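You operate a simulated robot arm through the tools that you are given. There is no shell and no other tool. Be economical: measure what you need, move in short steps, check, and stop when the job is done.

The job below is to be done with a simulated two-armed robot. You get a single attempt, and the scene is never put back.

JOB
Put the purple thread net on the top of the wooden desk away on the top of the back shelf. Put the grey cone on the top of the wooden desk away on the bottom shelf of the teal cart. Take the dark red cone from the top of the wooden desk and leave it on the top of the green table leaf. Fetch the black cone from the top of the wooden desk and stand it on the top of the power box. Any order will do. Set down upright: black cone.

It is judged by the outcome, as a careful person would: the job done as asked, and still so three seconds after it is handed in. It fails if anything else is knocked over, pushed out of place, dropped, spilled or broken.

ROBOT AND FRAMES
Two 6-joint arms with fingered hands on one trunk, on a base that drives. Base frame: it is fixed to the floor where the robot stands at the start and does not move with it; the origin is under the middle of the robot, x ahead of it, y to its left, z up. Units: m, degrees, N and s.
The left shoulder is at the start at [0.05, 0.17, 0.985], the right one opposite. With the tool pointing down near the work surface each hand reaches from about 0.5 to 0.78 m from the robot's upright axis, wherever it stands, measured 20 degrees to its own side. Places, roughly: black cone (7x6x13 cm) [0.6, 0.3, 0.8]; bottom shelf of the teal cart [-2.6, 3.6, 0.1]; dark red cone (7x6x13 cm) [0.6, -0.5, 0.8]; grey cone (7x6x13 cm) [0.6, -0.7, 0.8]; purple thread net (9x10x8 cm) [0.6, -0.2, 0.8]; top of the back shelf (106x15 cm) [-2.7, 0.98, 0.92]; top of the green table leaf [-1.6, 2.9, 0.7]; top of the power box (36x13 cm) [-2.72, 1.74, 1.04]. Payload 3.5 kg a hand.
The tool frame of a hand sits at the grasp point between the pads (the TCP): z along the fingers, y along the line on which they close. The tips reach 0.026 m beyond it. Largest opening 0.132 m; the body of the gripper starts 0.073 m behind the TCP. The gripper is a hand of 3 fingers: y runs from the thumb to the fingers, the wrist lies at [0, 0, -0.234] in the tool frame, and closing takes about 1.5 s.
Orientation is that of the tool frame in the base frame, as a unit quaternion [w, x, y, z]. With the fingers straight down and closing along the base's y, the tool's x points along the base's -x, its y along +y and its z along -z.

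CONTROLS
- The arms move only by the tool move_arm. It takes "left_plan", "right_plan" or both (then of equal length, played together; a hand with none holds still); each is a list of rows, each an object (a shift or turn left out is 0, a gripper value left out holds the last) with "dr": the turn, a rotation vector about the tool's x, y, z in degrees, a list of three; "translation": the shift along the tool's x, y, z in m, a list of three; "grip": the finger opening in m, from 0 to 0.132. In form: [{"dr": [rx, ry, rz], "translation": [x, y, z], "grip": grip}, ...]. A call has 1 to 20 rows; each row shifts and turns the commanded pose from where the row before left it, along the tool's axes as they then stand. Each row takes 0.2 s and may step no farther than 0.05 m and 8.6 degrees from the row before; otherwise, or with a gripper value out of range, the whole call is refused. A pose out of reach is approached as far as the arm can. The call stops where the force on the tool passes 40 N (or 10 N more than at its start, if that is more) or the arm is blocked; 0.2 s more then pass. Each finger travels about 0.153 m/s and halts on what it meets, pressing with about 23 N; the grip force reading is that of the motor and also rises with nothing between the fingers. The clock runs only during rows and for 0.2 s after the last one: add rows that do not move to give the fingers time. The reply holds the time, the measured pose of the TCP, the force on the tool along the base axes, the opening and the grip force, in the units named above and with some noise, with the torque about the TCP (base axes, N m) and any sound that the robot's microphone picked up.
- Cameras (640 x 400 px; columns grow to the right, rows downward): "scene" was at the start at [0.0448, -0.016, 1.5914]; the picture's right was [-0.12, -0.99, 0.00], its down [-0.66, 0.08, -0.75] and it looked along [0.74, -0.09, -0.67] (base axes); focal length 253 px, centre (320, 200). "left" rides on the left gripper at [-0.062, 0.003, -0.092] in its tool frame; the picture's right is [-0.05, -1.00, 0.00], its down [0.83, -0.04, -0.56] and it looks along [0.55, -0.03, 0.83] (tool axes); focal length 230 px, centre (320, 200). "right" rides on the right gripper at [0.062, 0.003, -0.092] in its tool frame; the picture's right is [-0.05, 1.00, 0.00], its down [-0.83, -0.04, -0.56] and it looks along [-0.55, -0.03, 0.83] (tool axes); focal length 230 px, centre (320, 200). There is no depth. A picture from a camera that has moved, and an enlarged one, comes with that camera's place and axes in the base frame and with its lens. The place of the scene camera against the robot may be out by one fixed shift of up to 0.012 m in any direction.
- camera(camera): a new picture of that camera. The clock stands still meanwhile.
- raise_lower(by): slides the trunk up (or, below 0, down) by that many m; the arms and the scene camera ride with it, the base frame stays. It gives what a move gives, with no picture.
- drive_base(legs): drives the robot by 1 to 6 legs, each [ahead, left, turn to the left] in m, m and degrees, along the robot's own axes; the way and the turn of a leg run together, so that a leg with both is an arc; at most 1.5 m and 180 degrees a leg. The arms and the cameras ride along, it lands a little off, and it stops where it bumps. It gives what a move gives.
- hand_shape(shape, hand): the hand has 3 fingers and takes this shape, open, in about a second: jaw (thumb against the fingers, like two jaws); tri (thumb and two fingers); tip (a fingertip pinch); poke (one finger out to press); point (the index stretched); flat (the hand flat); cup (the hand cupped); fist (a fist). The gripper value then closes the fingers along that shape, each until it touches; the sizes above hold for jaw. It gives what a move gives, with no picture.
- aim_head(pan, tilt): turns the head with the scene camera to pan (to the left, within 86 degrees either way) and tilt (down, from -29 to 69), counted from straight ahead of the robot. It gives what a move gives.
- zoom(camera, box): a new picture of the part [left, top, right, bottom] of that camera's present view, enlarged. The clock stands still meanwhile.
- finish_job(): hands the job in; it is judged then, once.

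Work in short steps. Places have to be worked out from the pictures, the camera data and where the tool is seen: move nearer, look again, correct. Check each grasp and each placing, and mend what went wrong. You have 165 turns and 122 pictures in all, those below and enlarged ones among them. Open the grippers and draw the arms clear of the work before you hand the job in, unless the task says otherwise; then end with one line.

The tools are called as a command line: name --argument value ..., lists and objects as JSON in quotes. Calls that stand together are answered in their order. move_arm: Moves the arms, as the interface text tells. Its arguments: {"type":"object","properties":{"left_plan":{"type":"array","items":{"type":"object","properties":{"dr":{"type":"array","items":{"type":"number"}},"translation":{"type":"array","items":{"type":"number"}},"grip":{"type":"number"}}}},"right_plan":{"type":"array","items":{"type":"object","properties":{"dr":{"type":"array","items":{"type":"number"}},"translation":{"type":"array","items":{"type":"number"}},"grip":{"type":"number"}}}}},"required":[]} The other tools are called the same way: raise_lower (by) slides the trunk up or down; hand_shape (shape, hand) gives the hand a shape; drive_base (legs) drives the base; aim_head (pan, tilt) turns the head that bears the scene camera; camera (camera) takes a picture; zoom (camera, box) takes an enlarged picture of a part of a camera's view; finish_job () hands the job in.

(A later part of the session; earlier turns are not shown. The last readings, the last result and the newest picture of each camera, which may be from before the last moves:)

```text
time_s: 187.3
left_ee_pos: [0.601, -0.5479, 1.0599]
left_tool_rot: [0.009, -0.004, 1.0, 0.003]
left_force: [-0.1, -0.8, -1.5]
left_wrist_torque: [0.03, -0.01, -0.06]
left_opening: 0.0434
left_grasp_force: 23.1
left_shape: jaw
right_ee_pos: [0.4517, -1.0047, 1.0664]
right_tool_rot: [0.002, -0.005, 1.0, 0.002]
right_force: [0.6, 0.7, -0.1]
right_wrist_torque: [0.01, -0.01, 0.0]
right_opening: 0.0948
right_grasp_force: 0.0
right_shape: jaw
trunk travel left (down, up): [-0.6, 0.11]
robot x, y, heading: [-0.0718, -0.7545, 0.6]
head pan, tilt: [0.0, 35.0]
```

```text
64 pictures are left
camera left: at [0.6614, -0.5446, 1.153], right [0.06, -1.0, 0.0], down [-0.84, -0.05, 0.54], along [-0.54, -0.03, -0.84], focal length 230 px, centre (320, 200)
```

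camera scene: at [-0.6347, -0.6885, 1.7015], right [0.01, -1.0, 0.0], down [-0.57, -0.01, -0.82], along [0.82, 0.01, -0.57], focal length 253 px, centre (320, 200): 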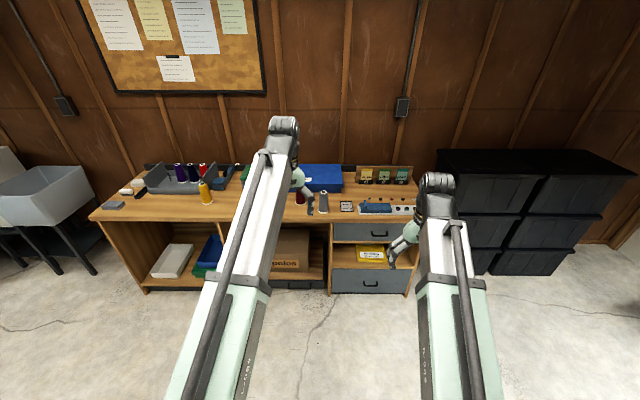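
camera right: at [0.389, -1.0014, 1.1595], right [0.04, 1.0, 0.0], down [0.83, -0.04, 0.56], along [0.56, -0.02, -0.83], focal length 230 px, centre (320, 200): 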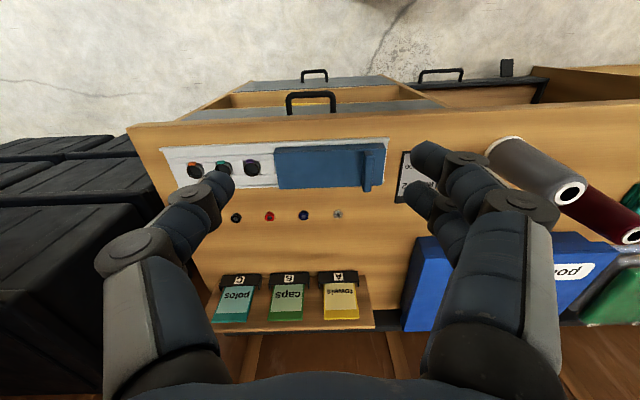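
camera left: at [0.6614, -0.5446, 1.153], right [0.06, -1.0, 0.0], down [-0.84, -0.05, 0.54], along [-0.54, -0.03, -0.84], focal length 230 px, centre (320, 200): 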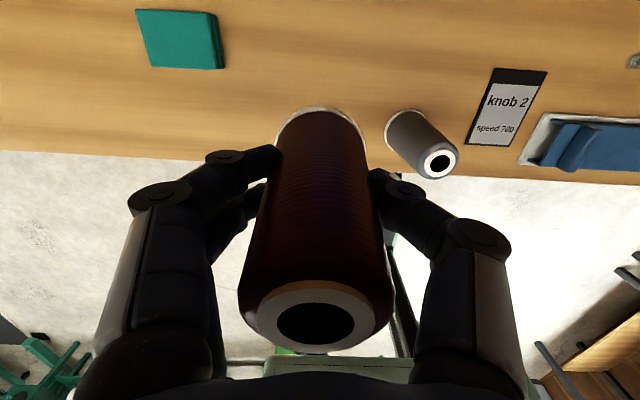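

Red is held. I'll shift the base 0.25 m left so the right hand can take grey.

drive_base --legs '[[0, 0.25, 0]]'

move_arm --right_plan '[{"translation": [-0.03, 0.018, 0], "grip": 0.132}, {"translation": [-0.03, 0.018, 0]}, {"translation": [-0.03, 0.018, 0]}, {}]'

camera --camera "right"

```text
time_s: 189.2
left_ee_pos: [0.5986, -0.2931, 1.0601]
left_tool_rot: [0.009, -0.007, 1.0, 0.002]
left_force: [-0.1, 0.9, -2.4]
left_wrist_torque: [-0.01, 0.02, -0.01]
left_opening: 0.0435
left_grasp_force: 23.1
left_shape: jaw
right_ee_pos: [0.4501, -0.7503, 1.067]
right_tool_rot: [0.003, -0.007, 1.0, 0.003]
right_force: [-1.0, 0.4, -0.2]
right_wrist_torque: [-0.04, -0.02, -0.01]
right_opening: 0.0947
right_grasp_force: 0.0
right_shape: jaw
trunk travel left (down, up): [-0.6, 0.11]
robot x, y, heading: [-0.074, -0.5045, 0.8]
head pan, tilt: [0.0, 35.0]
```

```text
time_s: 190.2
left_ee_pos: [0.5982, -0.2942, 1.0604]
left_tool_rot: [0.009, -0.007, 1.0, 0.003]
left_force: [1.0, -1.0, -0.4]
left_wrist_torque: [-0.02, -0.05, 0.02]
left_opening: 0.0434
left_grasp_force: 22.7
left_shape: jaw
right_ee_pos: [0.5386, -0.6979, 1.0656]
right_tool_rot: [0.003, -0.008, 1.0, 0.002]
right_force: [0.2, 0.6, 0.5]
right_wrist_torque: [0.0, 0.01, 0.02]
right_opening: 0.1317
right_grasp_force: 0.0
right_shape: jaw
trunk travel left (down, up): [-0.6, 0.11]
robot x, y, heading: [-0.0707, -0.5064, 0.8]
head pan, tilt: [0.0, 35.0]
```

```text
63 pictures are left
camera right: at [0.4755, -0.695, 1.1581], right [0.04, 1.0, 0.0], down [0.83, -0.03, 0.56], along [0.56, -0.02, -0.83], focal length 230 px, centre (320, 200)
```

right: 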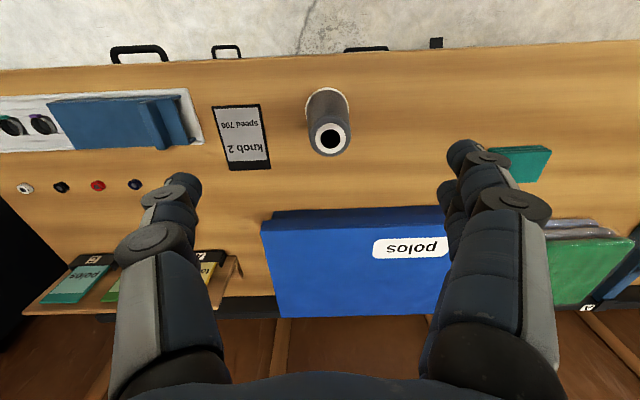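

Placing grey on a low shelf probably needs a sideways grip, so I'll see the cart first. I'll take red to the leaf now and inspect the cart from there.

drive_base --legs '[[-0.5, 0, 0], [0, 0, 179], [0, -1.5, 0], [0, -1.5, 0]]'

aim_head --pan -25 --tilt 35

camera --camera "scene"

```text
time_s: 214.5
left_ee_pos: [-1.2408, 2.3025, 1.0604]
left_tool_rot: [0.003, 1.0, -0.024, -0.009]
left_force: [0.9, 0.2, -2.1]
left_wrist_torque: [-0.01, 0.05, 0.01]
left_opening: 0.0429
left_grasp_force: 23.3
left_shape: jaw
right_ee_pos: [-1.1554, 2.7024, 1.0675]
right_tool_rot: [0.003, 1.0, -0.024, -0.003]
right_force: [0.8, 0.5, 0.0]
right_wrist_torque: [0.02, 0.0, -0.03]
right_opening: 0.1317
right_grasp_force: 0.0
right_shape: jaw
trunk travel left (down, up): [-0.6, 0.11]
robot x, y, heading: [-0.5555, 2.4733, 177.3]
head pan, tilt: [0.0, 35.0]
```

```text
time_s: 215.4
left_ee_pos: [-1.2396, 2.3033, 1.0599]
left_tool_rot: [0.003, 1.0, -0.023, -0.009]
left_force: [0.1, 0.2, -1.2]
left_wrist_torque: [0.03, 0.04, 0.0]
left_opening: 0.0431
left_grasp_force: 22.5
left_shape: jaw
right_ee_pos: [-1.1567, 2.7012, 1.0662]
right_tool_rot: [0.002, 1.0, -0.023, -0.004]
right_force: [0.0, -0.1, -0.2]
right_wrist_torque: [0.0, 0.0, 0.01]
right_opening: 0.1315
right_grasp_force: 0.2
right_shape: jaw
trunk travel left (down, up): [-0.6, 0.11]
robot x, y, heading: [-0.5613, 2.4721, 177.4]
head pan, tilt: [-25.0, 35.0]
```

```text
62 pictures are left
camera scene: at [-0.5949, 2.506, 1.6035], right [0.46, 0.89, 0.0], down [0.51, -0.27, -0.82], along [-0.73, 0.38, -0.57], focal length 253 px, centre (320, 200)
```

scene: 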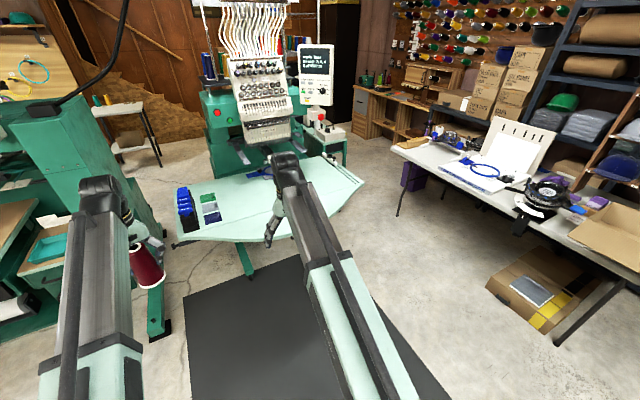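

The leaf is free around [-1.72, 2.9]. I'll drive forward and right to bring the left hand over it.

drive_base --legs '[[0, -0.6, 2.6], [0.48, 0, 0]]'

camera --camera "left"

aim_head --pan -20 --tilt 30

camera --camera "scene"

```text
time_s: 221.3
left_ee_pos: [-1.708, 2.8776, 1.0611]
left_tool_rot: [0.003, 1.0, -0.002, -0.008]
left_force: [-1.3, -0.6, -0.9]
left_wrist_torque: [0.02, -0.05, 0.01]
left_opening: 0.0428
left_grasp_force: 23.2
left_shape: jaw
right_ee_pos: [-1.6401, 3.2811, 1.0648]
right_tool_rot: [0.001, 1.0, -0.005, -0.002]
right_force: [0.0, -0.8, -1.2]
right_wrist_torque: [0.01, 0.01, 0.01]
right_opening: 0.1322
right_grasp_force: 0.0
right_shape: jaw
trunk travel left (down, up): [-0.6, 0.11]
robot x, y, heading: [-1.0336, 3.0749, 179.7]
head pan, tilt: [-25.0, 35.0]
```

```text
61 pictures are left
camera left: at [-1.7677, 2.8748, 1.1524], right [-0.05, 1.0, 0.0], down [0.84, 0.04, 0.54], along [0.54, 0.02, -0.84], focal length 230 px, centre (320, 200)
```

left: 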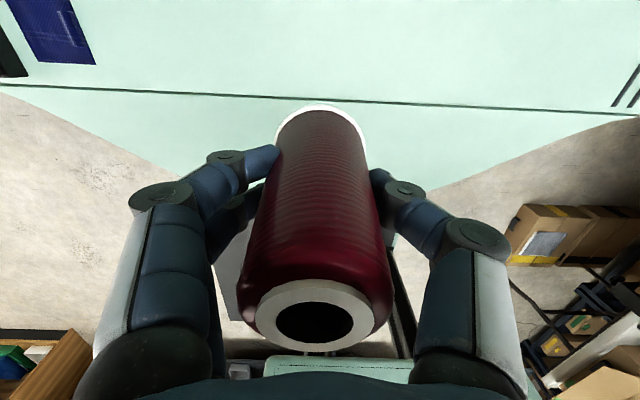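

```text
time_s: 221.9
left_ee_pos: [-1.7076, 2.8781, 1.0602]
left_tool_rot: [0.002, 1.0, -0.002, -0.008]
left_force: [-0.6, -0.1, -2.0]
left_wrist_torque: [0.02, 0.0, 0.0]
left_opening: 0.0435
left_grasp_force: 23.4
left_shape: jaw
right_ee_pos: [-1.6411, 3.2794, 1.0655]
right_tool_rot: [0.002, 1.0, -0.003, -0.003]
right_force: [-0.4, -0.6, 0.1]
right_wrist_torque: [-0.03, 0.01, 0.0]
right_opening: 0.1319
right_grasp_force: 0.0
right_shape: jaw
trunk travel left (down, up): [-0.6, 0.11]
robot x, y, heading: [-1.0312, 3.0737, 179.7]
head pan, tilt: [-20.0, 30.0]
```

```text
60 pictures are left
camera scene: at [-1.0766, 3.1011, 1.6112], right [0.35, 0.94, 0.0], down [0.47, -0.17, -0.87], along [-0.81, 0.3, -0.5], focal length 253 px, centre (320, 200)
```

scene: 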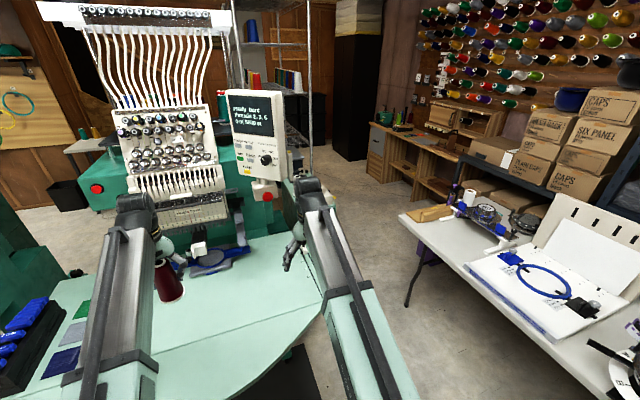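

There's a seam at x≈-1.70, so to be safe I'll place the cone on the outer leaf part near [-1.625, 2.89]. I'll move there, lower partway, and look.

move_arm --left_plan '[{"translation": [0.041, -0.008, 0]}, {"translation": [0.041, -0.008, 0]}, {"translation": [0, 0, 0.045]}, {"translation": [0, 0, 0.045]}, {"translation": [0, 0, 0.045]}, {"translation": [0, 0, 0.045]}, {}]'

camera --camera "left"

aim_head --pan 10 --tilt 60

camera --camera "scene"

```text
time_s: 223.5
left_ee_pos: [-1.6295, 2.8958, 0.8777]
left_tool_rot: [0.002, 1.0, -0.003, -0.008]
left_force: [-0.4, -0.5, -1.7]
left_wrist_torque: [-0.04, -0.01, -0.01]
left_opening: 0.0432
left_grasp_force: 22.7
left_shape: jaw
right_ee_pos: [-1.6408, 3.2801, 1.0658]
right_tool_rot: [0.002, 1.0, -0.004, -0.003]
right_force: [0.0, 0.2, -0.6]
right_wrist_torque: [0.03, -0.02, -0.03]
right_opening: 0.1321
right_grasp_force: 0.0
right_shape: jaw
trunk travel left (down, up): [-0.6, 0.11]
robot x, y, heading: [-1.0325, 3.0739, 180.0]
head pan, tilt: [-20.0, 30.0]
```

```text
59 pictures are left
camera left: at [-1.6887, 2.8929, 0.9713], right [-0.05, 1.0, 0.0], down [0.84, 0.04, 0.54], along [0.54, 0.02, -0.84], focal length 230 px, centre (320, 200)
```

left: 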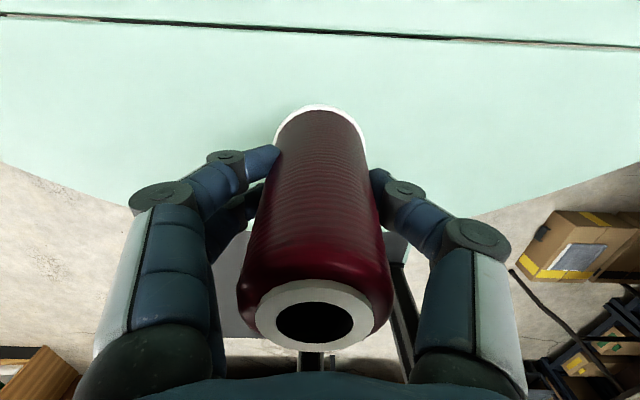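

```text
time_s: 224.5
left_ee_pos: [-1.6294, 2.895, 0.8791]
left_tool_rot: [0.003, 1.0, -0.003, -0.009]
left_force: [0.2, 0.5, -1.4]
left_wrist_torque: [-0.03, 0.0, 0.0]
left_opening: 0.0432
left_grasp_force: 23.3
left_shape: jaw
right_ee_pos: [-1.6399, 3.2816, 1.0646]
right_tool_rot: [0.001, 1.0, -0.004, -0.003]
right_force: [-0.3, -0.3, -0.3]
right_wrist_torque: [0.04, 0.01, -0.04]
right_opening: 0.1319
right_grasp_force: 0.0
right_shape: jaw
trunk travel left (down, up): [-0.6, 0.11]
robot x, y, heading: [-1.0322, 3.0712, 179.6]
head pan, tilt: [10.0, 60.0]
```

```text
58 pictures are left
camera scene: at [-1.0575, 3.0585, 1.5692], right [-0.17, 0.99, 0.0], down [0.85, 0.14, -0.5], along [-0.49, -0.08, -0.87], focal length 253 px, centre (320, 200)
```

scene: 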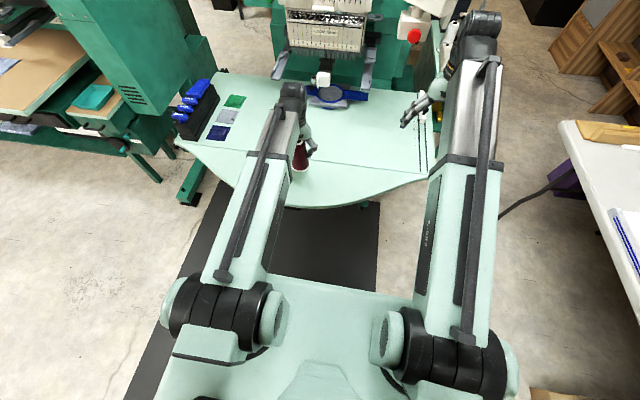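

There's ample margin all round. I'll lower to near contact.

move_arm --left_plan '[{"translation": [0, 0, 0.04]}, {"translation": [0, 0, 0.03]}, {"translation": [0, 0, 0.01]}, {}, {"translation": [0, 0, 0.004]}, {}, {"translation": [0, 0, 0.004]}, {}]'

move_arm --left_plan '[{"translation": [0, 0, 0.003]}, {}, {"translation": [0, 0, 0.003]}, {}]'

```text
time_s: 225.2
left_ee_pos: [-1.6309, 2.8947, 0.8149]
left_tool_rot: [0.003, 1.0, -0.002, -0.015]
left_force: [9.3, 0.8, 35.4]
left_wrist_torque: [-0.06, -0.23, 0.14]
left_opening: 0.0469
left_grasp_force: 23.3
left_shape: jaw
right_ee_pos: [-1.6389, 3.2796, 1.0654]
right_tool_rot: [0.003, 1.0, -0.003, -0.004]
right_force: [-0.3, -0.2, -0.1]
right_wrist_torque: [0.0, -0.03, -0.02]
right_opening: 0.132
right_grasp_force: 0.1
right_shape: jaw
trunk travel left (down, up): [-0.6, 0.11]
robot x, y, heading: [-1.0323, 3.0754, 179.6]
head pan, tilt: [10.0, 60.0]
stopped in row 3 (left hand): the force on the tool passed its limit at 50 N (the readings are from after the stop); the commanded pose is now the measured one
```

```text
time_s: 225.7
left_ee_pos: [-1.6325, 2.8942, 0.8124]
left_tool_rot: [0.003, 1.0, -0.002, -0.017]
left_force: [7.3, 0.5, 32.2]
left_wrist_torque: [-0.1, -0.19, 0.14]
left_opening: 0.0469
left_grasp_force: 23.1
left_shape: jaw
right_ee_pos: [-1.638, 3.2798, 1.0643]
right_tool_rot: [0.003, 1.0, -0.004, -0.004]
right_force: [0.3, 0.0, -0.6]
right_wrist_torque: [0.0, -0.03, 0.01]
right_opening: 0.132
right_grasp_force: 0.1
right_shape: jaw
trunk travel left (down, up): [-0.6, 0.11]
robot x, y, heading: [-1.0332, 3.0743, 179.6]
head pan, tilt: [10.0, 60.0]
stopped in row 2 (left hand): the force on the tool passed its limit at 47 N (the readings are from after the stop); the commanded pose is now the measured one
```

The leaf is higher than expected: contact came near TCP 0.818. I'll back off 5 mm and check the cone.

move_arm --left_plan '[{"translation": [0, 0, -0.003]}, {"translation": [0, 0, -0.002]}, {}]'

camera --camera "left"

```text
time_s: 226.5
left_ee_pos: [-1.6314, 2.8935, 0.8142]
left_tool_rot: [0.002, 1.0, -0.002, -0.015]
left_force: [5.1, 0.1, 14.5]
left_wrist_torque: [-0.08, -0.12, 0.08]
left_opening: 0.0464
left_grasp_force: 23.1
left_shape: jaw
right_ee_pos: [-1.6389, 3.2804, 1.0629]
right_tool_rot: [0.003, 1.0, -0.003, -0.004]
right_force: [-0.6, -0.3, 0.3]
right_wrist_torque: [-0.01, -0.01, 0.0]
right_opening: 0.1318
right_grasp_force: 0.1
right_shape: jaw
trunk travel left (down, up): [-0.6, 0.11]
robot x, y, heading: [-1.0322, 3.0769, 180.1]
head pan, tilt: [10.0, 60.0]
```

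```text
57 pictures are left
camera left: at [-1.69, 2.8911, 0.9076], right [-0.05, 1.0, 0.0], down [0.85, 0.04, 0.53], along [0.53, 0.02, -0.85], focal length 230 px, centre (320, 200)
```

left: 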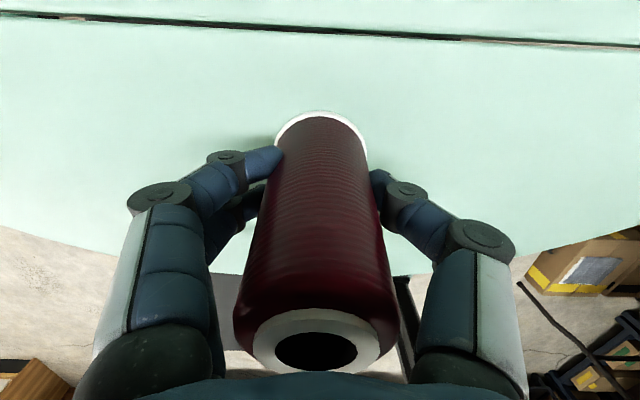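

Nearly flat. I'll relieve a touch more and open gradually.

move_arm --left_plan '[{"translation": [0, 0, -0.003]}, {}, {"grip": 0.055}, {"grip": 0.065}, {"grip": 0.08}, {"grip": 0.1}, {"grip": 0.12}, {}, {}]'

move_arm --left_plan '[{"translation": [0, 0, -0.02]}, {"translation": [0, 0, -0.03]}, {"translation": [0, 0, -0.04]}, {"translation": [0, 0, -0.04]}, {"translation": [0, 0, -0.04]}, {"translation": [0, 0, -0.04]}]'

camera --camera "left"

```text
time_s: 228.5
left_ee_pos: [-1.6334, 2.8935, 0.8159]
left_tool_rot: [0.003, 1.0, -0.003, -0.016]
left_force: [0.5, -0.7, 0.3]
left_wrist_torque: [-0.01, -0.01, 0.02]
left_opening: 0.1201
left_grasp_force: 0.1
left_shape: jaw
right_ee_pos: [-1.6398, 3.2792, 1.0631]
right_tool_rot: [0.002, 1.0, -0.004, -0.003]
right_force: [-0.3, 0.8, 0.2]
right_wrist_torque: [-0.01, 0.0, -0.02]
right_opening: 0.132
right_grasp_force: 0.1
right_shape: jaw
trunk travel left (down, up): [-0.6, 0.11]
robot x, y, heading: [-1.0295, 3.0756, 179.6]
head pan, tilt: [10.0, 60.0]
```

```text
time_s: 229.9
left_ee_pos: [-1.6263, 2.8943, 1.0275]
left_tool_rot: [0.003, 1.0, -0.003, -0.016]
left_force: [-0.6, -0.1, -0.2]
left_wrist_torque: [0.0, -0.02, 0.01]
left_opening: 0.1203
left_grasp_force: 0.0
left_shape: jaw
right_ee_pos: [-1.639, 3.2803, 1.0626]
right_tool_rot: [0.002, 1.0, -0.003, -0.002]
right_force: [0.2, -0.3, -0.5]
right_wrist_torque: [0.0, -0.01, -0.01]
right_opening: 0.132
right_grasp_force: 0.1
right_shape: jaw
trunk travel left (down, up): [-0.6, 0.11]
robot x, y, heading: [-1.0301, 3.0774, 179.7]
head pan, tilt: [10.0, 60.0]
```

```text
56 pictures are left
camera left: at [-1.6839, 2.8919, 1.1215], right [-0.05, 1.0, 0.0], down [0.85, 0.04, 0.53], along [0.53, 0.02, -0.85], focal length 230 px, centre (320, 200)
```

left: 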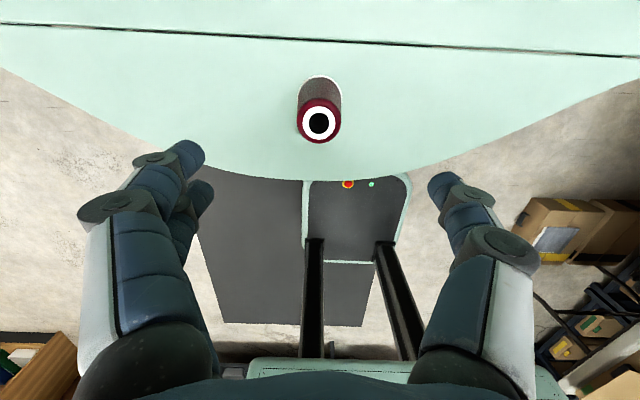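

The red cone stands on the leaf. I'll back off and shift right, then view the cart, with the trunk lowered for a better angle.

drive_base --legs '[[-0.35, 0, 0], [0, -0.3, 0]]'

raise_lower --by -0.15

aim_head --pan 0 --tilt 25

camera --camera "scene"

```text
time_s: 233.8
left_ee_pos: [-1.2742, 3.1937, 1.0272]
left_tool_rot: [0.004, 1.0, -0.001, -0.016]
left_force: [-0.5, 0.7, 0.7]
left_wrist_torque: [-0.05, -0.03, 0.01]
left_opening: 0.1197
left_grasp_force: 0.0
left_shape: jaw
right_ee_pos: [-1.2904, 3.5799, 1.0626]
right_tool_rot: [0.002, 1.0, -0.001, -0.002]
right_force: [-0.1, 1.0, 0.9]
right_wrist_torque: [-0.05, 0.02, 0.02]
right_opening: 0.1318
right_grasp_force: 0.1
right_shape: jaw
trunk travel left (down, up): [-0.6, 0.11]
robot x, y, heading: [-0.6797, 3.3761, 179.9]
head pan, tilt: [10.0, 60.0]
```

```text
time_s: 235.5
left_ee_pos: [-1.2732, 3.1883, 0.8768]
left_tool_rot: [0.0, 1.0, -0.001, -0.016]
left_force: [-0.4, 0.3, 0.0]
left_wrist_torque: [0.03, -0.03, 0.01]
left_opening: 0.1197
left_grasp_force: 0.0
left_shape: jaw
right_ee_pos: [-1.2897, 3.5741, 0.9144]
right_tool_rot: [0.001, 1.0, -0.001, -0.002]
right_force: [0.1, 0.9, -0.1]
right_wrist_torque: [0.01, -0.04, 0.0]
right_opening: 0.1319
right_grasp_force: 0.1
right_shape: jaw
trunk travel left (down, up): [-0.45, 0.26]
robot x, y, heading: [-0.6808, 3.3772, 179.8]
head pan, tilt: [10.0, 60.0]
```

```text
time_s: 236.5
left_ee_pos: [-1.2745, 3.1888, 0.8765]
left_tool_rot: [0.001, 1.0, 0.0, -0.015]
left_force: [-1.1, 0.1, 0.5]
left_wrist_torque: [0.0, -0.02, -0.04]
left_opening: 0.1198
left_grasp_force: 0.1
left_shape: jaw
right_ee_pos: [-1.2901, 3.5746, 0.9136]
right_tool_rot: [0.002, 1.0, -0.001, -0.002]
right_force: [0.1, -0.2, -0.4]
right_wrist_torque: [0.01, 0.02, 0.0]
right_opening: 0.1319
right_grasp_force: 0.1
right_shape: jaw
trunk travel left (down, up): [-0.45, 0.26]
robot x, y, heading: [-0.6836, 3.3833, 179.9]
head pan, tilt: [0.0, 25.0]
```

```text
55 pictures are left
camera scene: at [-0.7326, 3.3773, 1.4681], right [0.0, 1.0, -0.01], down [0.42, -0.01, -0.91], along [-0.91, 0.0, -0.42], focal length 253 px, centre (320, 200)
```

scene: 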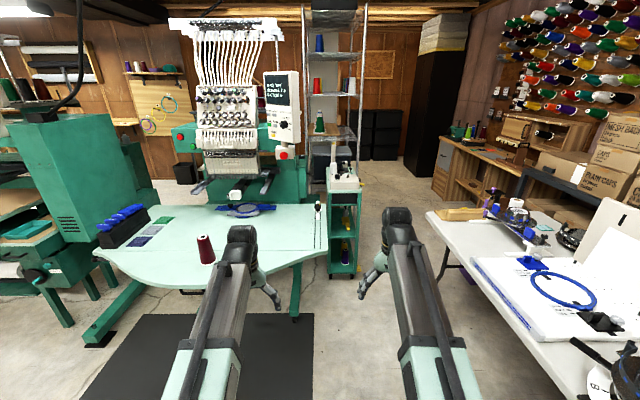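

The cart is now visible, open toward me. I'll zoom in.

zoom --camera "scene" --box '[290, 150, 410, 290]'

```text
2.86 times, centred on (350, 220) of scene
camera zoom: at [-0.7326, 3.3773, 1.4681], right [0.0, 1.0, -0.01], down [0.42, -0.01, -0.91], along [-0.91, 0.0, -0.42], focal length 724 px, centre (234, 143)
```

zoom: 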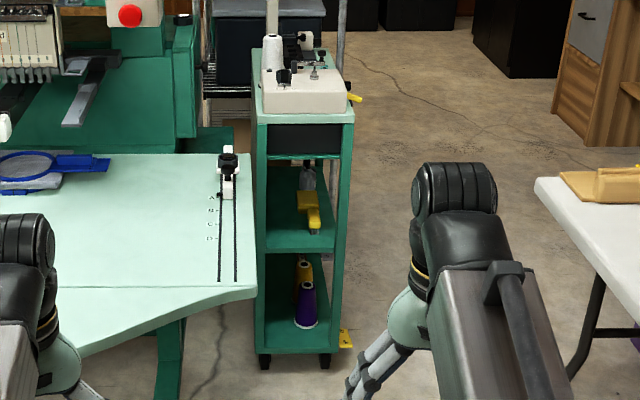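

The cart's front is at x≈-2.34, y 3.44–3.66, with two cones on its bottom shelf. I'll lower the trunk fully for a flatter view into that compartment.

raise_lower --by -0.4

aim_head --pan -5 --tilt 22

camera --camera "scene"

```text
time_s: 240.4
left_ee_pos: [-1.2746, 3.188, 0.4767]
left_tool_rot: [0.001, 1.0, -0.001, -0.016]
left_force: [-0.1, -0.3, 0.1]
left_wrist_torque: [0.0, 0.01, -0.02]
left_opening: 0.1198
left_grasp_force: 0.0
left_shape: jaw
right_ee_pos: [-1.2891, 3.5724, 0.5141]
right_tool_rot: [0.0, 1.0, -0.001, -0.002]
right_force: [0.1, -0.2, 0.5]
right_wrist_torque: [0.01, 0.01, -0.02]
right_opening: 0.1321
right_grasp_force: 0.1
right_shape: jaw
trunk travel left (down, up): [-0.05, 0.66]
robot x, y, heading: [-0.6814, 3.3779, 180.2]
head pan, tilt: [0.0, 25.0]
```

```text
time_s: 241.0
left_ee_pos: [-1.2742, 3.1876, 0.4768]
left_tool_rot: [0.0, 1.0, -0.001, -0.016]
left_force: [-0.2, 0.3, 0.1]
left_wrist_torque: [0.02, -0.01, -0.03]
left_opening: 0.1197
left_grasp_force: 0.0
left_shape: jaw
right_ee_pos: [-1.2897, 3.5729, 0.5132]
right_tool_rot: [0.0, 1.0, 0.0, -0.002]
right_force: [1.1, 0.0, -0.4]
right_wrist_torque: [0.0, 0.0, 0.01]
right_opening: 0.132
right_grasp_force: 0.0
right_shape: jaw
trunk travel left (down, up): [-0.05, 0.66]
robot x, y, heading: [-0.6835, 3.3766, 180.0]
head pan, tilt: [-5.0, 22.0]
```

```text
53 pictures are left
camera scene: at [-0.7329, 3.3834, 1.073], right [0.09, 1.0, -0.01], down [0.37, -0.04, -0.93], along [-0.92, 0.08, -0.38], focal length 253 px, centre (320, 200)
```

scene: 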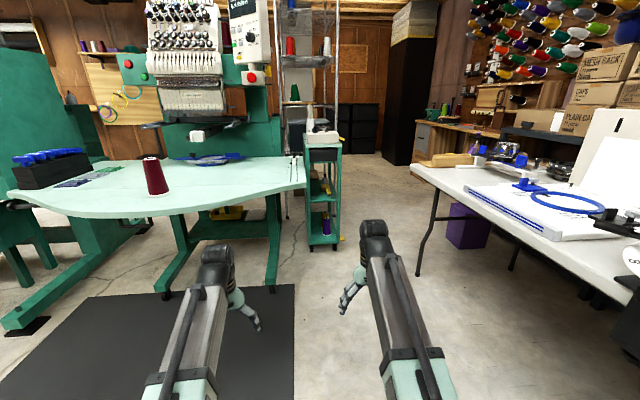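

zoom --camera "scene" --box '[280, 130, 370, 260]'

```text
3.08 times, centred on (325, 195) of scene
camera zoom: at [-0.7329, 3.3834, 1.073], right [0.09, 1.0, -0.01], down [0.37, -0.04, -0.93], along [-0.92, 0.08, -0.38], focal length 780 px, centre (305, 215)
```

zoom: 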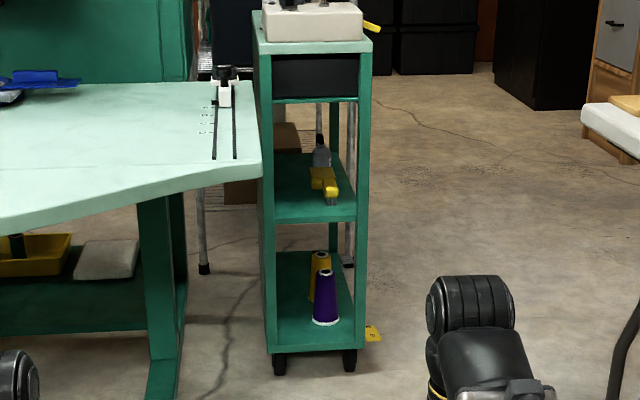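

The cart is open-sided with posts. Bottom shelf spans x -2.29 to -2.82, y 3.45–3.64, with 0.3 m headroom and cones at [-2.40, 3.58] and [-2.51, 3.575]. A free spot is the front-left corner near [-2.345, 3.497], so I'll grip grey horizontally with the left hand. Now I'll return to the desk with the trunk up.

raise_lower --by 0.63

drive_base --legs '[[0, 1.5, 0], [0, 1.5, 0], [0, 1.25, 0], [0, 0, 180]]'

aim_head --pan 0 --tilt 35

camera --camera "scene"

```text
refused: 0.63 is not a number from -0.4 to 0.4
```

```text
time_s: 268.5
left_ee_pos: [-0.0421, -0.6346, 0.4762]
left_tool_rot: [0.015, 0.003, 1.0, 0.0]
left_force: [-0.6, 0.9, -0.2]
left_wrist_torque: [-0.06, 0.0, -0.02]
left_opening: 0.1199
left_grasp_force: 0.0
left_shape: jaw
right_ee_pos: [-0.0293, -1.0203, 0.5133]
right_tool_rot: [0.002, 0.004, 1.0, 0.0]
right_force: [0.5, -0.5, -0.2]
right_wrist_torque: [0.02, 0.04, 0.0]
right_opening: 0.1319
right_grasp_force: 0.1
right_shape: jaw
trunk travel left (down, up): [-0.05, 0.66]
robot x, y, heading: [-0.6361, -0.819, -0.4]
head pan, tilt: [-5.0, 22.0]
```

```text
time_s: 269.2
left_ee_pos: [-0.0426, -0.6348, 0.4759]
left_tool_rot: [0.016, 0.002, 1.0, 0.001]
left_force: [0.2, 0.4, -1.4]
left_wrist_torque: [0.02, -0.01, -0.03]
left_opening: 0.1199
left_grasp_force: 0.0
left_shape: jaw
right_ee_pos: [-0.0277, -1.0199, 0.5123]
right_tool_rot: [0.003, 0.004, 1.0, 0.0]
right_force: [0.2, -0.3, 0.1]
right_wrist_torque: [-0.01, -0.01, 0.0]
right_opening: 0.1315
right_grasp_force: 0.0
right_shape: jaw
trunk travel left (down, up): [-0.05, 0.66]
robot x, y, heading: [-0.6348, -0.82, -0.4]
head pan, tilt: [0.0, 35.0]
```

```text
51 pictures are left
camera scene: at [-0.5854, -0.8265, 1.0515], right [-0.01, -1.0, 0.0], down [-0.57, 0.0, -0.82], along [0.82, -0.01, -0.57], focal length 253 px, centre (320, 200)
```

scene: 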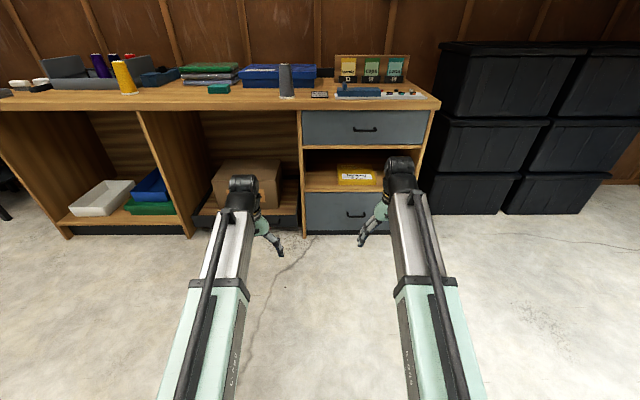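

The way is clear. I'll raise the trunk to about +0.08 before shaping the left arm.

raise_lower --by 0.4

raise_lower --by 0.22

move_arm --left_plan '[{"translation": [-0.0327, 0, -0.0023], "dr": [0, -8.02, 0]}, {"translation": [-0.0327, 0, -0.0023], "dr": [0, -8.02, 0]}, {"translation": [-0.0327, 0, -0.0023], "dr": [0, -8.02, 0]}, {"translation": [-0.0327, 0, -0.0023], "dr": [0, -8.02, 0]}, {"translation": [-0.0327, 0, -0.0023], "dr": [0, -8.02, 0]}, {"translation": [-0.0327, 0, -0.0023], "dr": [0, -8.02, 0]}, {"translation": [-0.0327, 0, -0.0023], "dr": [0, -8.02, 0]}, {"translation": [-0.0327, 0, -0.0023], "dr": [0, -8.02, 0]}, {"translation": [-0.0327, 0, -0.0023], "dr": [0, -8.02, 0]}, {"translation": [-0.0327, 0, -0.0023], "dr": [0, -8.02, 0]}, {"translation": [-0.0327, 0, -0.0023], "dr": [0, -8.02, 0]}, {}]'

```text
time_s: 273.0
left_ee_pos: [-0.0415, -0.6339, 0.8752]
left_tool_rot: [0.016, 0.002, 1.0, 0.001]
left_force: [0.6, 0.1, 0.2]
left_wrist_torque: [0.04, 0.01, 0.01]
left_opening: 0.1196
left_grasp_force: 0.0
left_shape: jaw
right_ee_pos: [-0.0283, -1.0196, 0.9131]
right_tool_rot: [0.003, 0.003, 1.0, 0.0]
right_force: [0.2, -0.7, -0.1]
right_wrist_torque: [0.01, -0.01, 0.04]
right_opening: 0.1319
right_grasp_force: 0.0
right_shape: jaw
trunk travel left (down, up): [-0.45, 0.26]
robot x, y, heading: [-0.6376, -0.8253, -0.5]
head pan, tilt: [0.0, 35.0]
```

```text
time_s: 275.4
left_ee_pos: [-0.0418, -0.6354, 1.0943]
left_tool_rot: [0.016, 0.002, 1.0, 0.0]
left_force: [0.5, -0.3, -0.3]
left_wrist_torque: [0.01, -0.01, -0.02]
left_opening: 0.1198
left_grasp_force: 0.1
left_shape: jaw
right_ee_pos: [-0.0282, -1.0207, 1.1322]
right_tool_rot: [0.002, 0.003, 1.0, 0.001]
right_force: [0.4, 0.6, -0.4]
right_wrist_torque: [-0.02, 0.03, 0.02]
right_opening: 0.1319
right_grasp_force: 0.1
right_shape: jaw
trunk travel left (down, up): [-0.67, 0.04]
robot x, y, heading: [-0.6339, -0.8182, -0.3]
head pan, tilt: [0.0, 35.0]
```

```text
time_s: 278.0
left_ee_pos: [0.1845, -0.6348, 1.3295]
left_tool_rot: [0.708, 0.002, 0.707, -0.001]
left_force: [0.2, -0.6, -0.5]
left_wrist_torque: [0.0, 0.0, 0.01]
left_opening: 0.12
left_grasp_force: 0.1
left_shape: jaw
right_ee_pos: [-0.0286, -1.0201, 1.1327]
right_tool_rot: [0.002, 0.004, 1.0, 0.0]
right_force: [0.0, 0.6, 0.2]
right_wrist_torque: [-0.01, -0.01, 0.0]
right_opening: 0.1319
right_grasp_force: 0.1
right_shape: jaw
trunk travel left (down, up): [-0.67, 0.04]
robot x, y, heading: [-0.6374, -0.8197, -0.4]
head pan, tilt: [0.0, 35.0]
```

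The left hand points straight ahead. I'll lower it to grip height, z≈0.85, well short of the desk.

move_arm --left_plan '[{"translation": [0.044, 0, 0], "grip": 0.125}, {"translation": [0.044, 0, 0]}, {"translation": [0.044, 0, 0]}, {"translation": [0.044, 0, 0]}, {"translation": [0.044, 0, 0]}, {"translation": [0.044, 0, 0]}, {"translation": [0.044, 0, 0]}, {"translation": [0.044, 0, 0]}, {"translation": [0.044, 0, 0]}, {"translation": [0.044, 0, 0]}, {"translation": [0.04, 0, 0]}, {}]'

camera --camera "left"

camera --camera "scene"

```text
time_s: 280.6
left_ee_pos: [0.1854, -0.5875, 0.8789]
left_tool_rot: [0.706, 0.006, 0.708, -0.004]
left_force: [0.1, 0.2, 0.3]
left_wrist_torque: [-0.01, 0.01, 0.02]
left_opening: 0.1248
left_grasp_force: 0.1
left_shape: jaw
left hand out of reach, approached as far as the arm can: row 4, 7, 8, 9, 10, 11
right_ee_pos: [-0.0274, -1.0205, 1.1334]
right_tool_rot: [0.002, 0.004, 1.0, 0.0]
right_force: [1.1, -0.3, -0.6]
right_wrist_torque: [-0.02, 0.03, -0.01]
right_opening: 0.132
right_grasp_force: 0.0
right_shape: jaw
trunk travel left (down, up): [-0.67, 0.04]
robot x, y, heading: [-0.6363, -0.8169, -0.3]
head pan, tilt: [0.0, 35.0]
```

```text
50 pictures are left
camera left: at [0.0943, -0.5835, 0.9406], right [-0.02, -1.0, 0.05], down [-0.56, -0.03, -0.83], along [0.83, -0.04, -0.56], focal length 230 px, centre (320, 200)
```

left: 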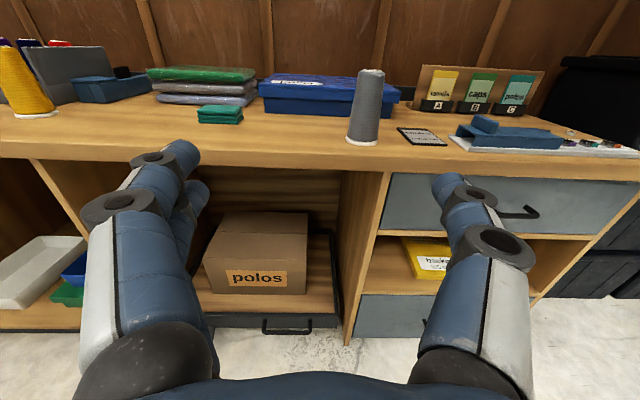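

```text
49 pictures are left
camera scene: at [-0.5855, -0.8265, 1.6715], right [-0.01, -1.0, 0.0], down [-0.57, 0.0, -0.82], along [0.82, -0.01, -0.57], focal length 253 px, centre (320, 200)
```

scene: 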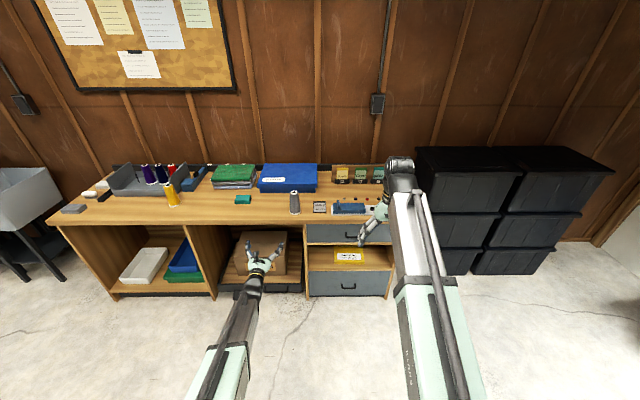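

The wrist is at its limit when fully horizontal this low. I'll pitch the hand down about 21° and go to grip height.

move_arm --left_plan '[{"dr": [0, 7, 0]}, {"dr": [0, 7, 0]}, {"dr": [0, 7, 0]}, {"translation": [0.012, -0.015, 0.005]}, {"translation": [0.014, -0.015, 0.005]}, {}]'

zoom --camera "scene" --box '[220, 170, 400, 280]'

```text
time_s: 282.0
left_ee_pos: [0.1853, -0.6157, 0.853]
left_tool_rot: [0.566, 0.002, 0.824, -0.001]
left_force: [0.2, -0.2, -0.1]
left_wrist_torque: [-0.01, 0.02, 0.02]
left_opening: 0.125
left_grasp_force: 0.0
left_shape: jaw
right_ee_pos: [-0.0272, -1.0216, 1.133]
right_tool_rot: [0.003, 0.003, 1.0, 0.0]
right_force: [-0.4, 0.1, 0.1]
right_wrist_torque: [0.03, 0.02, 0.0]
right_opening: 0.132
right_grasp_force: 0.1
right_shape: jaw
trunk travel left (down, up): [-0.67, 0.04]
robot x, y, heading: [-0.6352, -0.8243, -0.3]
head pan, tilt: [0.0, 35.0]
```

```text
3.56 times, centred on (310, 225) of scene
camera zoom: at [-0.5854, -0.8264, 1.6715], right [-0.01, -1.0, 0.0], down [-0.57, 0.0, -0.82], along [0.82, -0.01, -0.57], focal length 901 px, centre (356, 111)
```

zoom: 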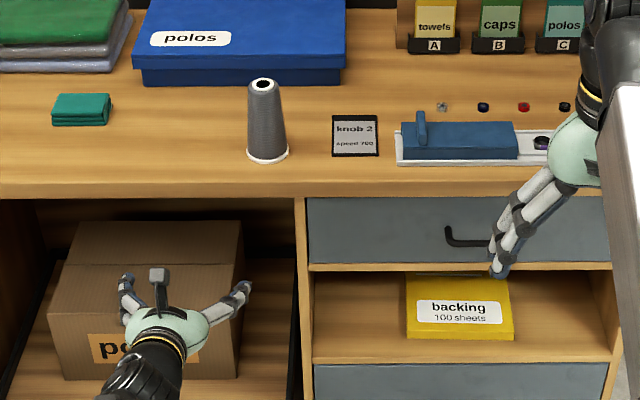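

The hand is now 21° below horizontal at z 0.853 and reachable. I'll drive 0.25 m ahead and 0.07 m right to line up with grey at [0.559, -0.686].

drive_base --legs '[[0.25, -0.07, 0.3]]'

camera --camera "left"

```text
time_s: 283.9
left_ee_pos: [0.4381, -0.6824, 0.8507]
left_tool_rot: [0.566, 0.001, 0.825, 0.0]
left_force: [0.3, -0.3, 0.1]
left_wrist_torque: [0.0, 0.02, 0.01]
left_opening: 0.1249
left_grasp_force: 0.0
left_shape: jaw
right_ee_pos: [0.2278, -1.087, 1.1322]
right_tool_rot: [0.001, 0.0, 1.0, 0.0]
right_force: [1.0, -0.5, -0.7]
right_wrist_torque: [-0.02, 0.04, -0.03]
right_opening: 0.132
right_grasp_force: 0.2
right_shape: jaw
trunk travel left (down, up): [-0.67, 0.04]
robot x, y, heading: [-0.3824, -0.8899, -0.2]
head pan, tilt: [0.0, 35.0]
```

```text
47 pictures are left
camera left: at [0.375, -0.6793, 0.9416], right [0.02, -1.0, 0.05], down [-0.82, -0.04, -0.58], along [0.58, -0.03, -0.82], focal length 230 px, centre (320, 200)
```

left: 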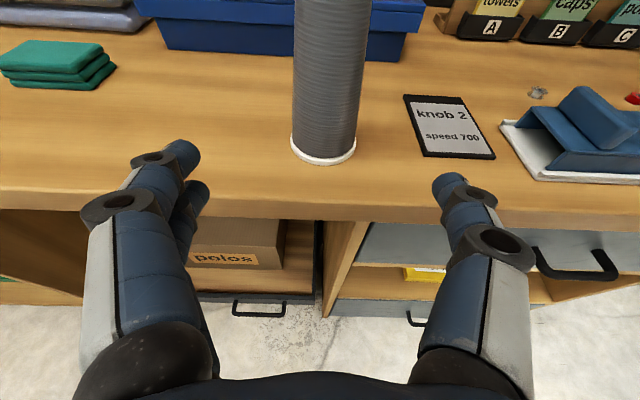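

Aligned, with the cone base at [0.563, -0.688]. I'll move forward 0.12 m level and then close.

move_arm --left_plan '[{"translation": [-0.0143, -0.002, 0.0374]}, {"translation": [-0.0143, -0.002, 0.0374]}, {"translation": [-0.0143, -0.001, 0.0374]}, {}]'

camera --camera "left"

```text
time_s: 284.9
left_ee_pos: [0.5397, -0.6898, 0.8594]
left_tool_rot: [0.566, 0.001, 0.824, 0.0]
left_force: [0.2, 0.0, 0.1]
left_wrist_torque: [0.0, -0.04, 0.0]
left_opening: 0.125
left_grasp_force: 0.2
left_shape: jaw
left hand out of reach, approached as far as the arm can: row 3
right_ee_pos: [0.2256, -1.0872, 1.1342]
right_tool_rot: [0.003, 0.0, 1.0, -0.001]
right_force: [0.1, -0.4, -0.1]
right_wrist_torque: [0.0, -0.01, 0.0]
right_opening: 0.1321
right_grasp_force: 0.1
right_shape: jaw
trunk travel left (down, up): [-0.67, 0.04]
robot x, y, heading: [-0.3778, -0.8911, -0.4]
head pan, tilt: [0.0, 35.0]
```

```text
46 pictures are left
camera left: at [0.4753, -0.686, 0.9502], right [0.02, -1.0, 0.05], down [-0.82, -0.04, -0.58], along [0.58, -0.03, -0.82], focal length 230 px, centre (320, 200)
```

left: 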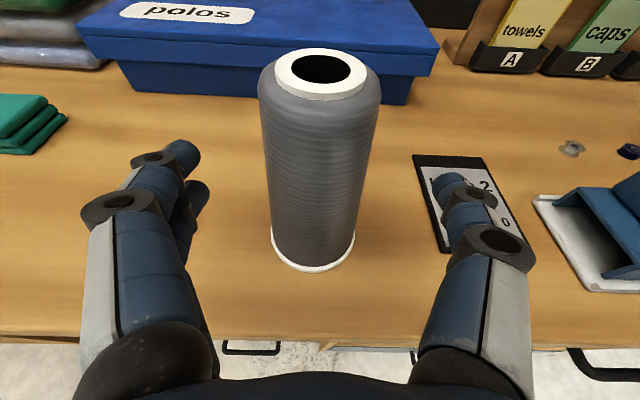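

The arm is near its reach limit, so I'll retract it 0.05 m and close the remaining distance with the base.

move_arm --left_plan '[{"translation": [0.009, 0.001, -0.0233]}, {"translation": [0.009, 0.001, -0.0233]}, {"translation": [0.007, 0, 0.002]}, {}]'

drive_base --legs '[[0.068, 0, 0.3]]'

camera --camera "left"

```text
time_s: 285.9
left_ee_pos: [0.4876, -0.6848, 0.8517]
left_tool_rot: [0.567, 0.001, 0.824, 0.0]
left_force: [0.4, 0.0, 0.7]
left_wrist_torque: [0.02, -0.01, -0.01]
left_opening: 0.1246
left_grasp_force: 0.1
left_shape: jaw
right_ee_pos: [0.2258, -1.0862, 1.1331]
right_tool_rot: [0.002, 0.001, 1.0, 0.001]
right_force: [-0.9, -0.6, -0.8]
right_wrist_torque: [-0.02, -0.03, 0.0]
right_opening: 0.1318
right_grasp_force: 0.1
right_shape: jaw
trunk travel left (down, up): [-0.67, 0.04]
robot x, y, heading: [-0.3792, -0.8861, -0.2]
head pan, tilt: [0.0, 35.0]
```

```text
time_s: 286.9
left_ee_pos: [0.5561, -0.6825, 0.8516]
left_tool_rot: [0.566, 0.0, 0.825, 0.001]
left_force: [-0.2, 0.2, -0.1]
left_wrist_torque: [-0.02, -0.03, -0.02]
left_opening: 0.1247
left_grasp_force: 0.1
left_shape: jaw
right_ee_pos: [0.2938, -1.0847, 1.1323]
right_tool_rot: [0.001, -0.001, 1.0, 0.0]
right_force: [0.2, 0.6, -0.5]
right_wrist_torque: [0.02, 0.03, -0.01]
right_opening: 0.1319
right_grasp_force: 0.0
right_shape: jaw
trunk travel left (down, up): [-0.67, 0.04]
robot x, y, heading: [-0.3141, -0.8924, 0.2]
head pan, tilt: [0.0, 35.0]
```

```text
45 pictures are left
camera left: at [0.4918, -0.6793, 0.9414], right [0.02, -1.0, 0.05], down [-0.82, -0.05, -0.58], along [0.58, -0.03, -0.82], focal length 230 px, centre (320, 200)
```

left: 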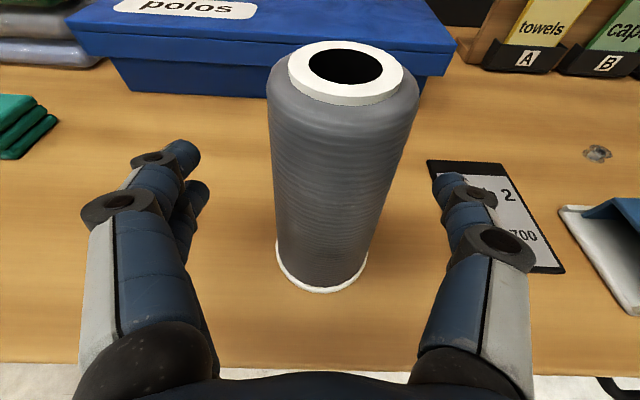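

The cone sits between the fingers at the TCP. I'll close, then lift straight up a little.

move_arm --left_plan '[{"translation": [0, -0.004, 0]}, {"grip": 0.09}, {"grip": 0.07}, {"grip": 0.055}, {"grip": 0.04}, {"grip": 0.03}, {}, {}, {}]'

camera --camera "left"

```text
time_s: 288.9
left_ee_pos: [0.555, -0.6871, 0.8526]
left_tool_rot: [0.567, 0.0, 0.824, 0.001]
left_force: [0.3, 0.7, 1.5]
left_wrist_torque: [0.02, 0.0, 0.03]
left_opening: 0.0438
left_grasp_force: 22.8
left_shape: jaw
right_ee_pos: [0.2945, -1.0844, 1.1336]
right_tool_rot: [0.003, -0.001, 1.0, -0.001]
right_force: [0.4, 0.0, 0.3]
right_wrist_torque: [-0.01, 0.0, 0.02]
right_opening: 0.1316
right_grasp_force: 0.1
right_shape: jaw
trunk travel left (down, up): [-0.67, 0.04]
robot x, y, heading: [-0.3141, -0.8888, 0.4]
head pan, tilt: [0.0, 35.0]
```

```text
44 pictures are left
camera left: at [0.4906, -0.6836, 0.943], right [0.02, -1.0, 0.05], down [-0.82, -0.04, -0.58], along [0.58, -0.03, -0.82], focal length 230 px, centre (320, 200)
```

left: 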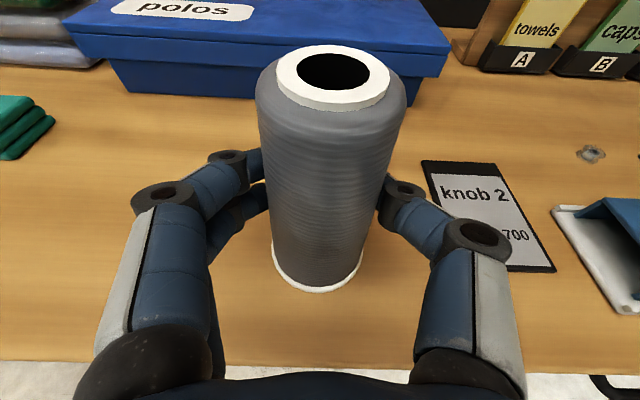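

Gripped at 44 mm. I'll lift with the trunk and back off from the desk.

raise_lower --by 0.038

drive_base --legs '[[-0.38, 0, 0]]'

camera --camera "left"

```text
time_s: 289.7
left_ee_pos: [0.5548, -0.6875, 0.8907]
left_tool_rot: [0.566, -0.001, 0.824, 0.001]
left_force: [1.2, 0.3, -1.5]
left_wrist_torque: [-0.04, 0.01, 0.02]
left_opening: 0.0437
left_grasp_force: 23.1
left_shape: jaw
right_ee_pos: [0.2938, -1.0852, 1.1708]
right_tool_rot: [0.002, -0.001, 1.0, 0.0]
right_force: [0.2, -0.4, 0.2]
right_wrist_torque: [-0.03, -0.02, 0.02]
right_opening: 0.1318
right_grasp_force: 0.0
right_shape: jaw
trunk travel left (down, up): [-0.708, 0.002]
robot x, y, heading: [-0.3159, -0.8871, 0.4]
head pan, tilt: [0.0, 35.0]
```

```text
time_s: 292.0
left_ee_pos: [0.1805, -0.679, 0.892]
left_tool_rot: [0.566, -0.005, 0.824, 0.004]
left_force: [0.0, -0.2, -1.6]
left_wrist_torque: [0.01, -0.03, 0.01]
left_opening: 0.0436
left_grasp_force: 23.0
left_shape: jaw
right_ee_pos: [-0.0771, -1.0798, 1.1706]
right_tool_rot: [0.003, -0.007, 1.0, 0.0]
right_force: [0.1, 0.4, -0.9]
right_wrist_torque: [-0.01, -0.05, 0.0]
right_opening: 0.1318
right_grasp_force: 0.1
right_shape: jaw
trunk travel left (down, up): [-0.708, 0.002]
robot x, y, heading: [-0.6862, -0.8955, 0.7]
head pan, tilt: [0.0, 35.0]
```

```text
43 pictures are left
camera left: at [0.1154, -0.6775, 0.9814], right [0.03, -1.0, 0.05], down [-0.81, -0.05, -0.58], along [0.58, -0.02, -0.82], focal length 230 px, centre (320, 200)
```

left: 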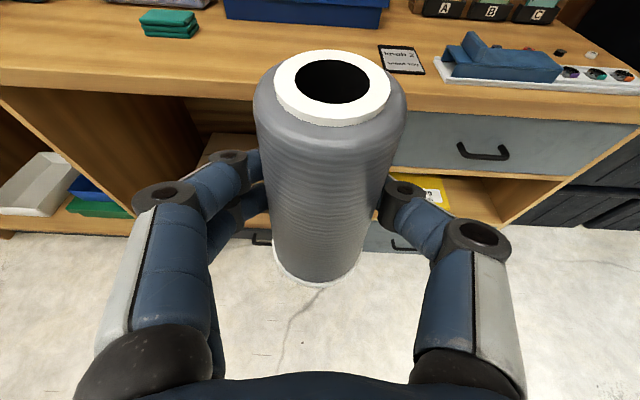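

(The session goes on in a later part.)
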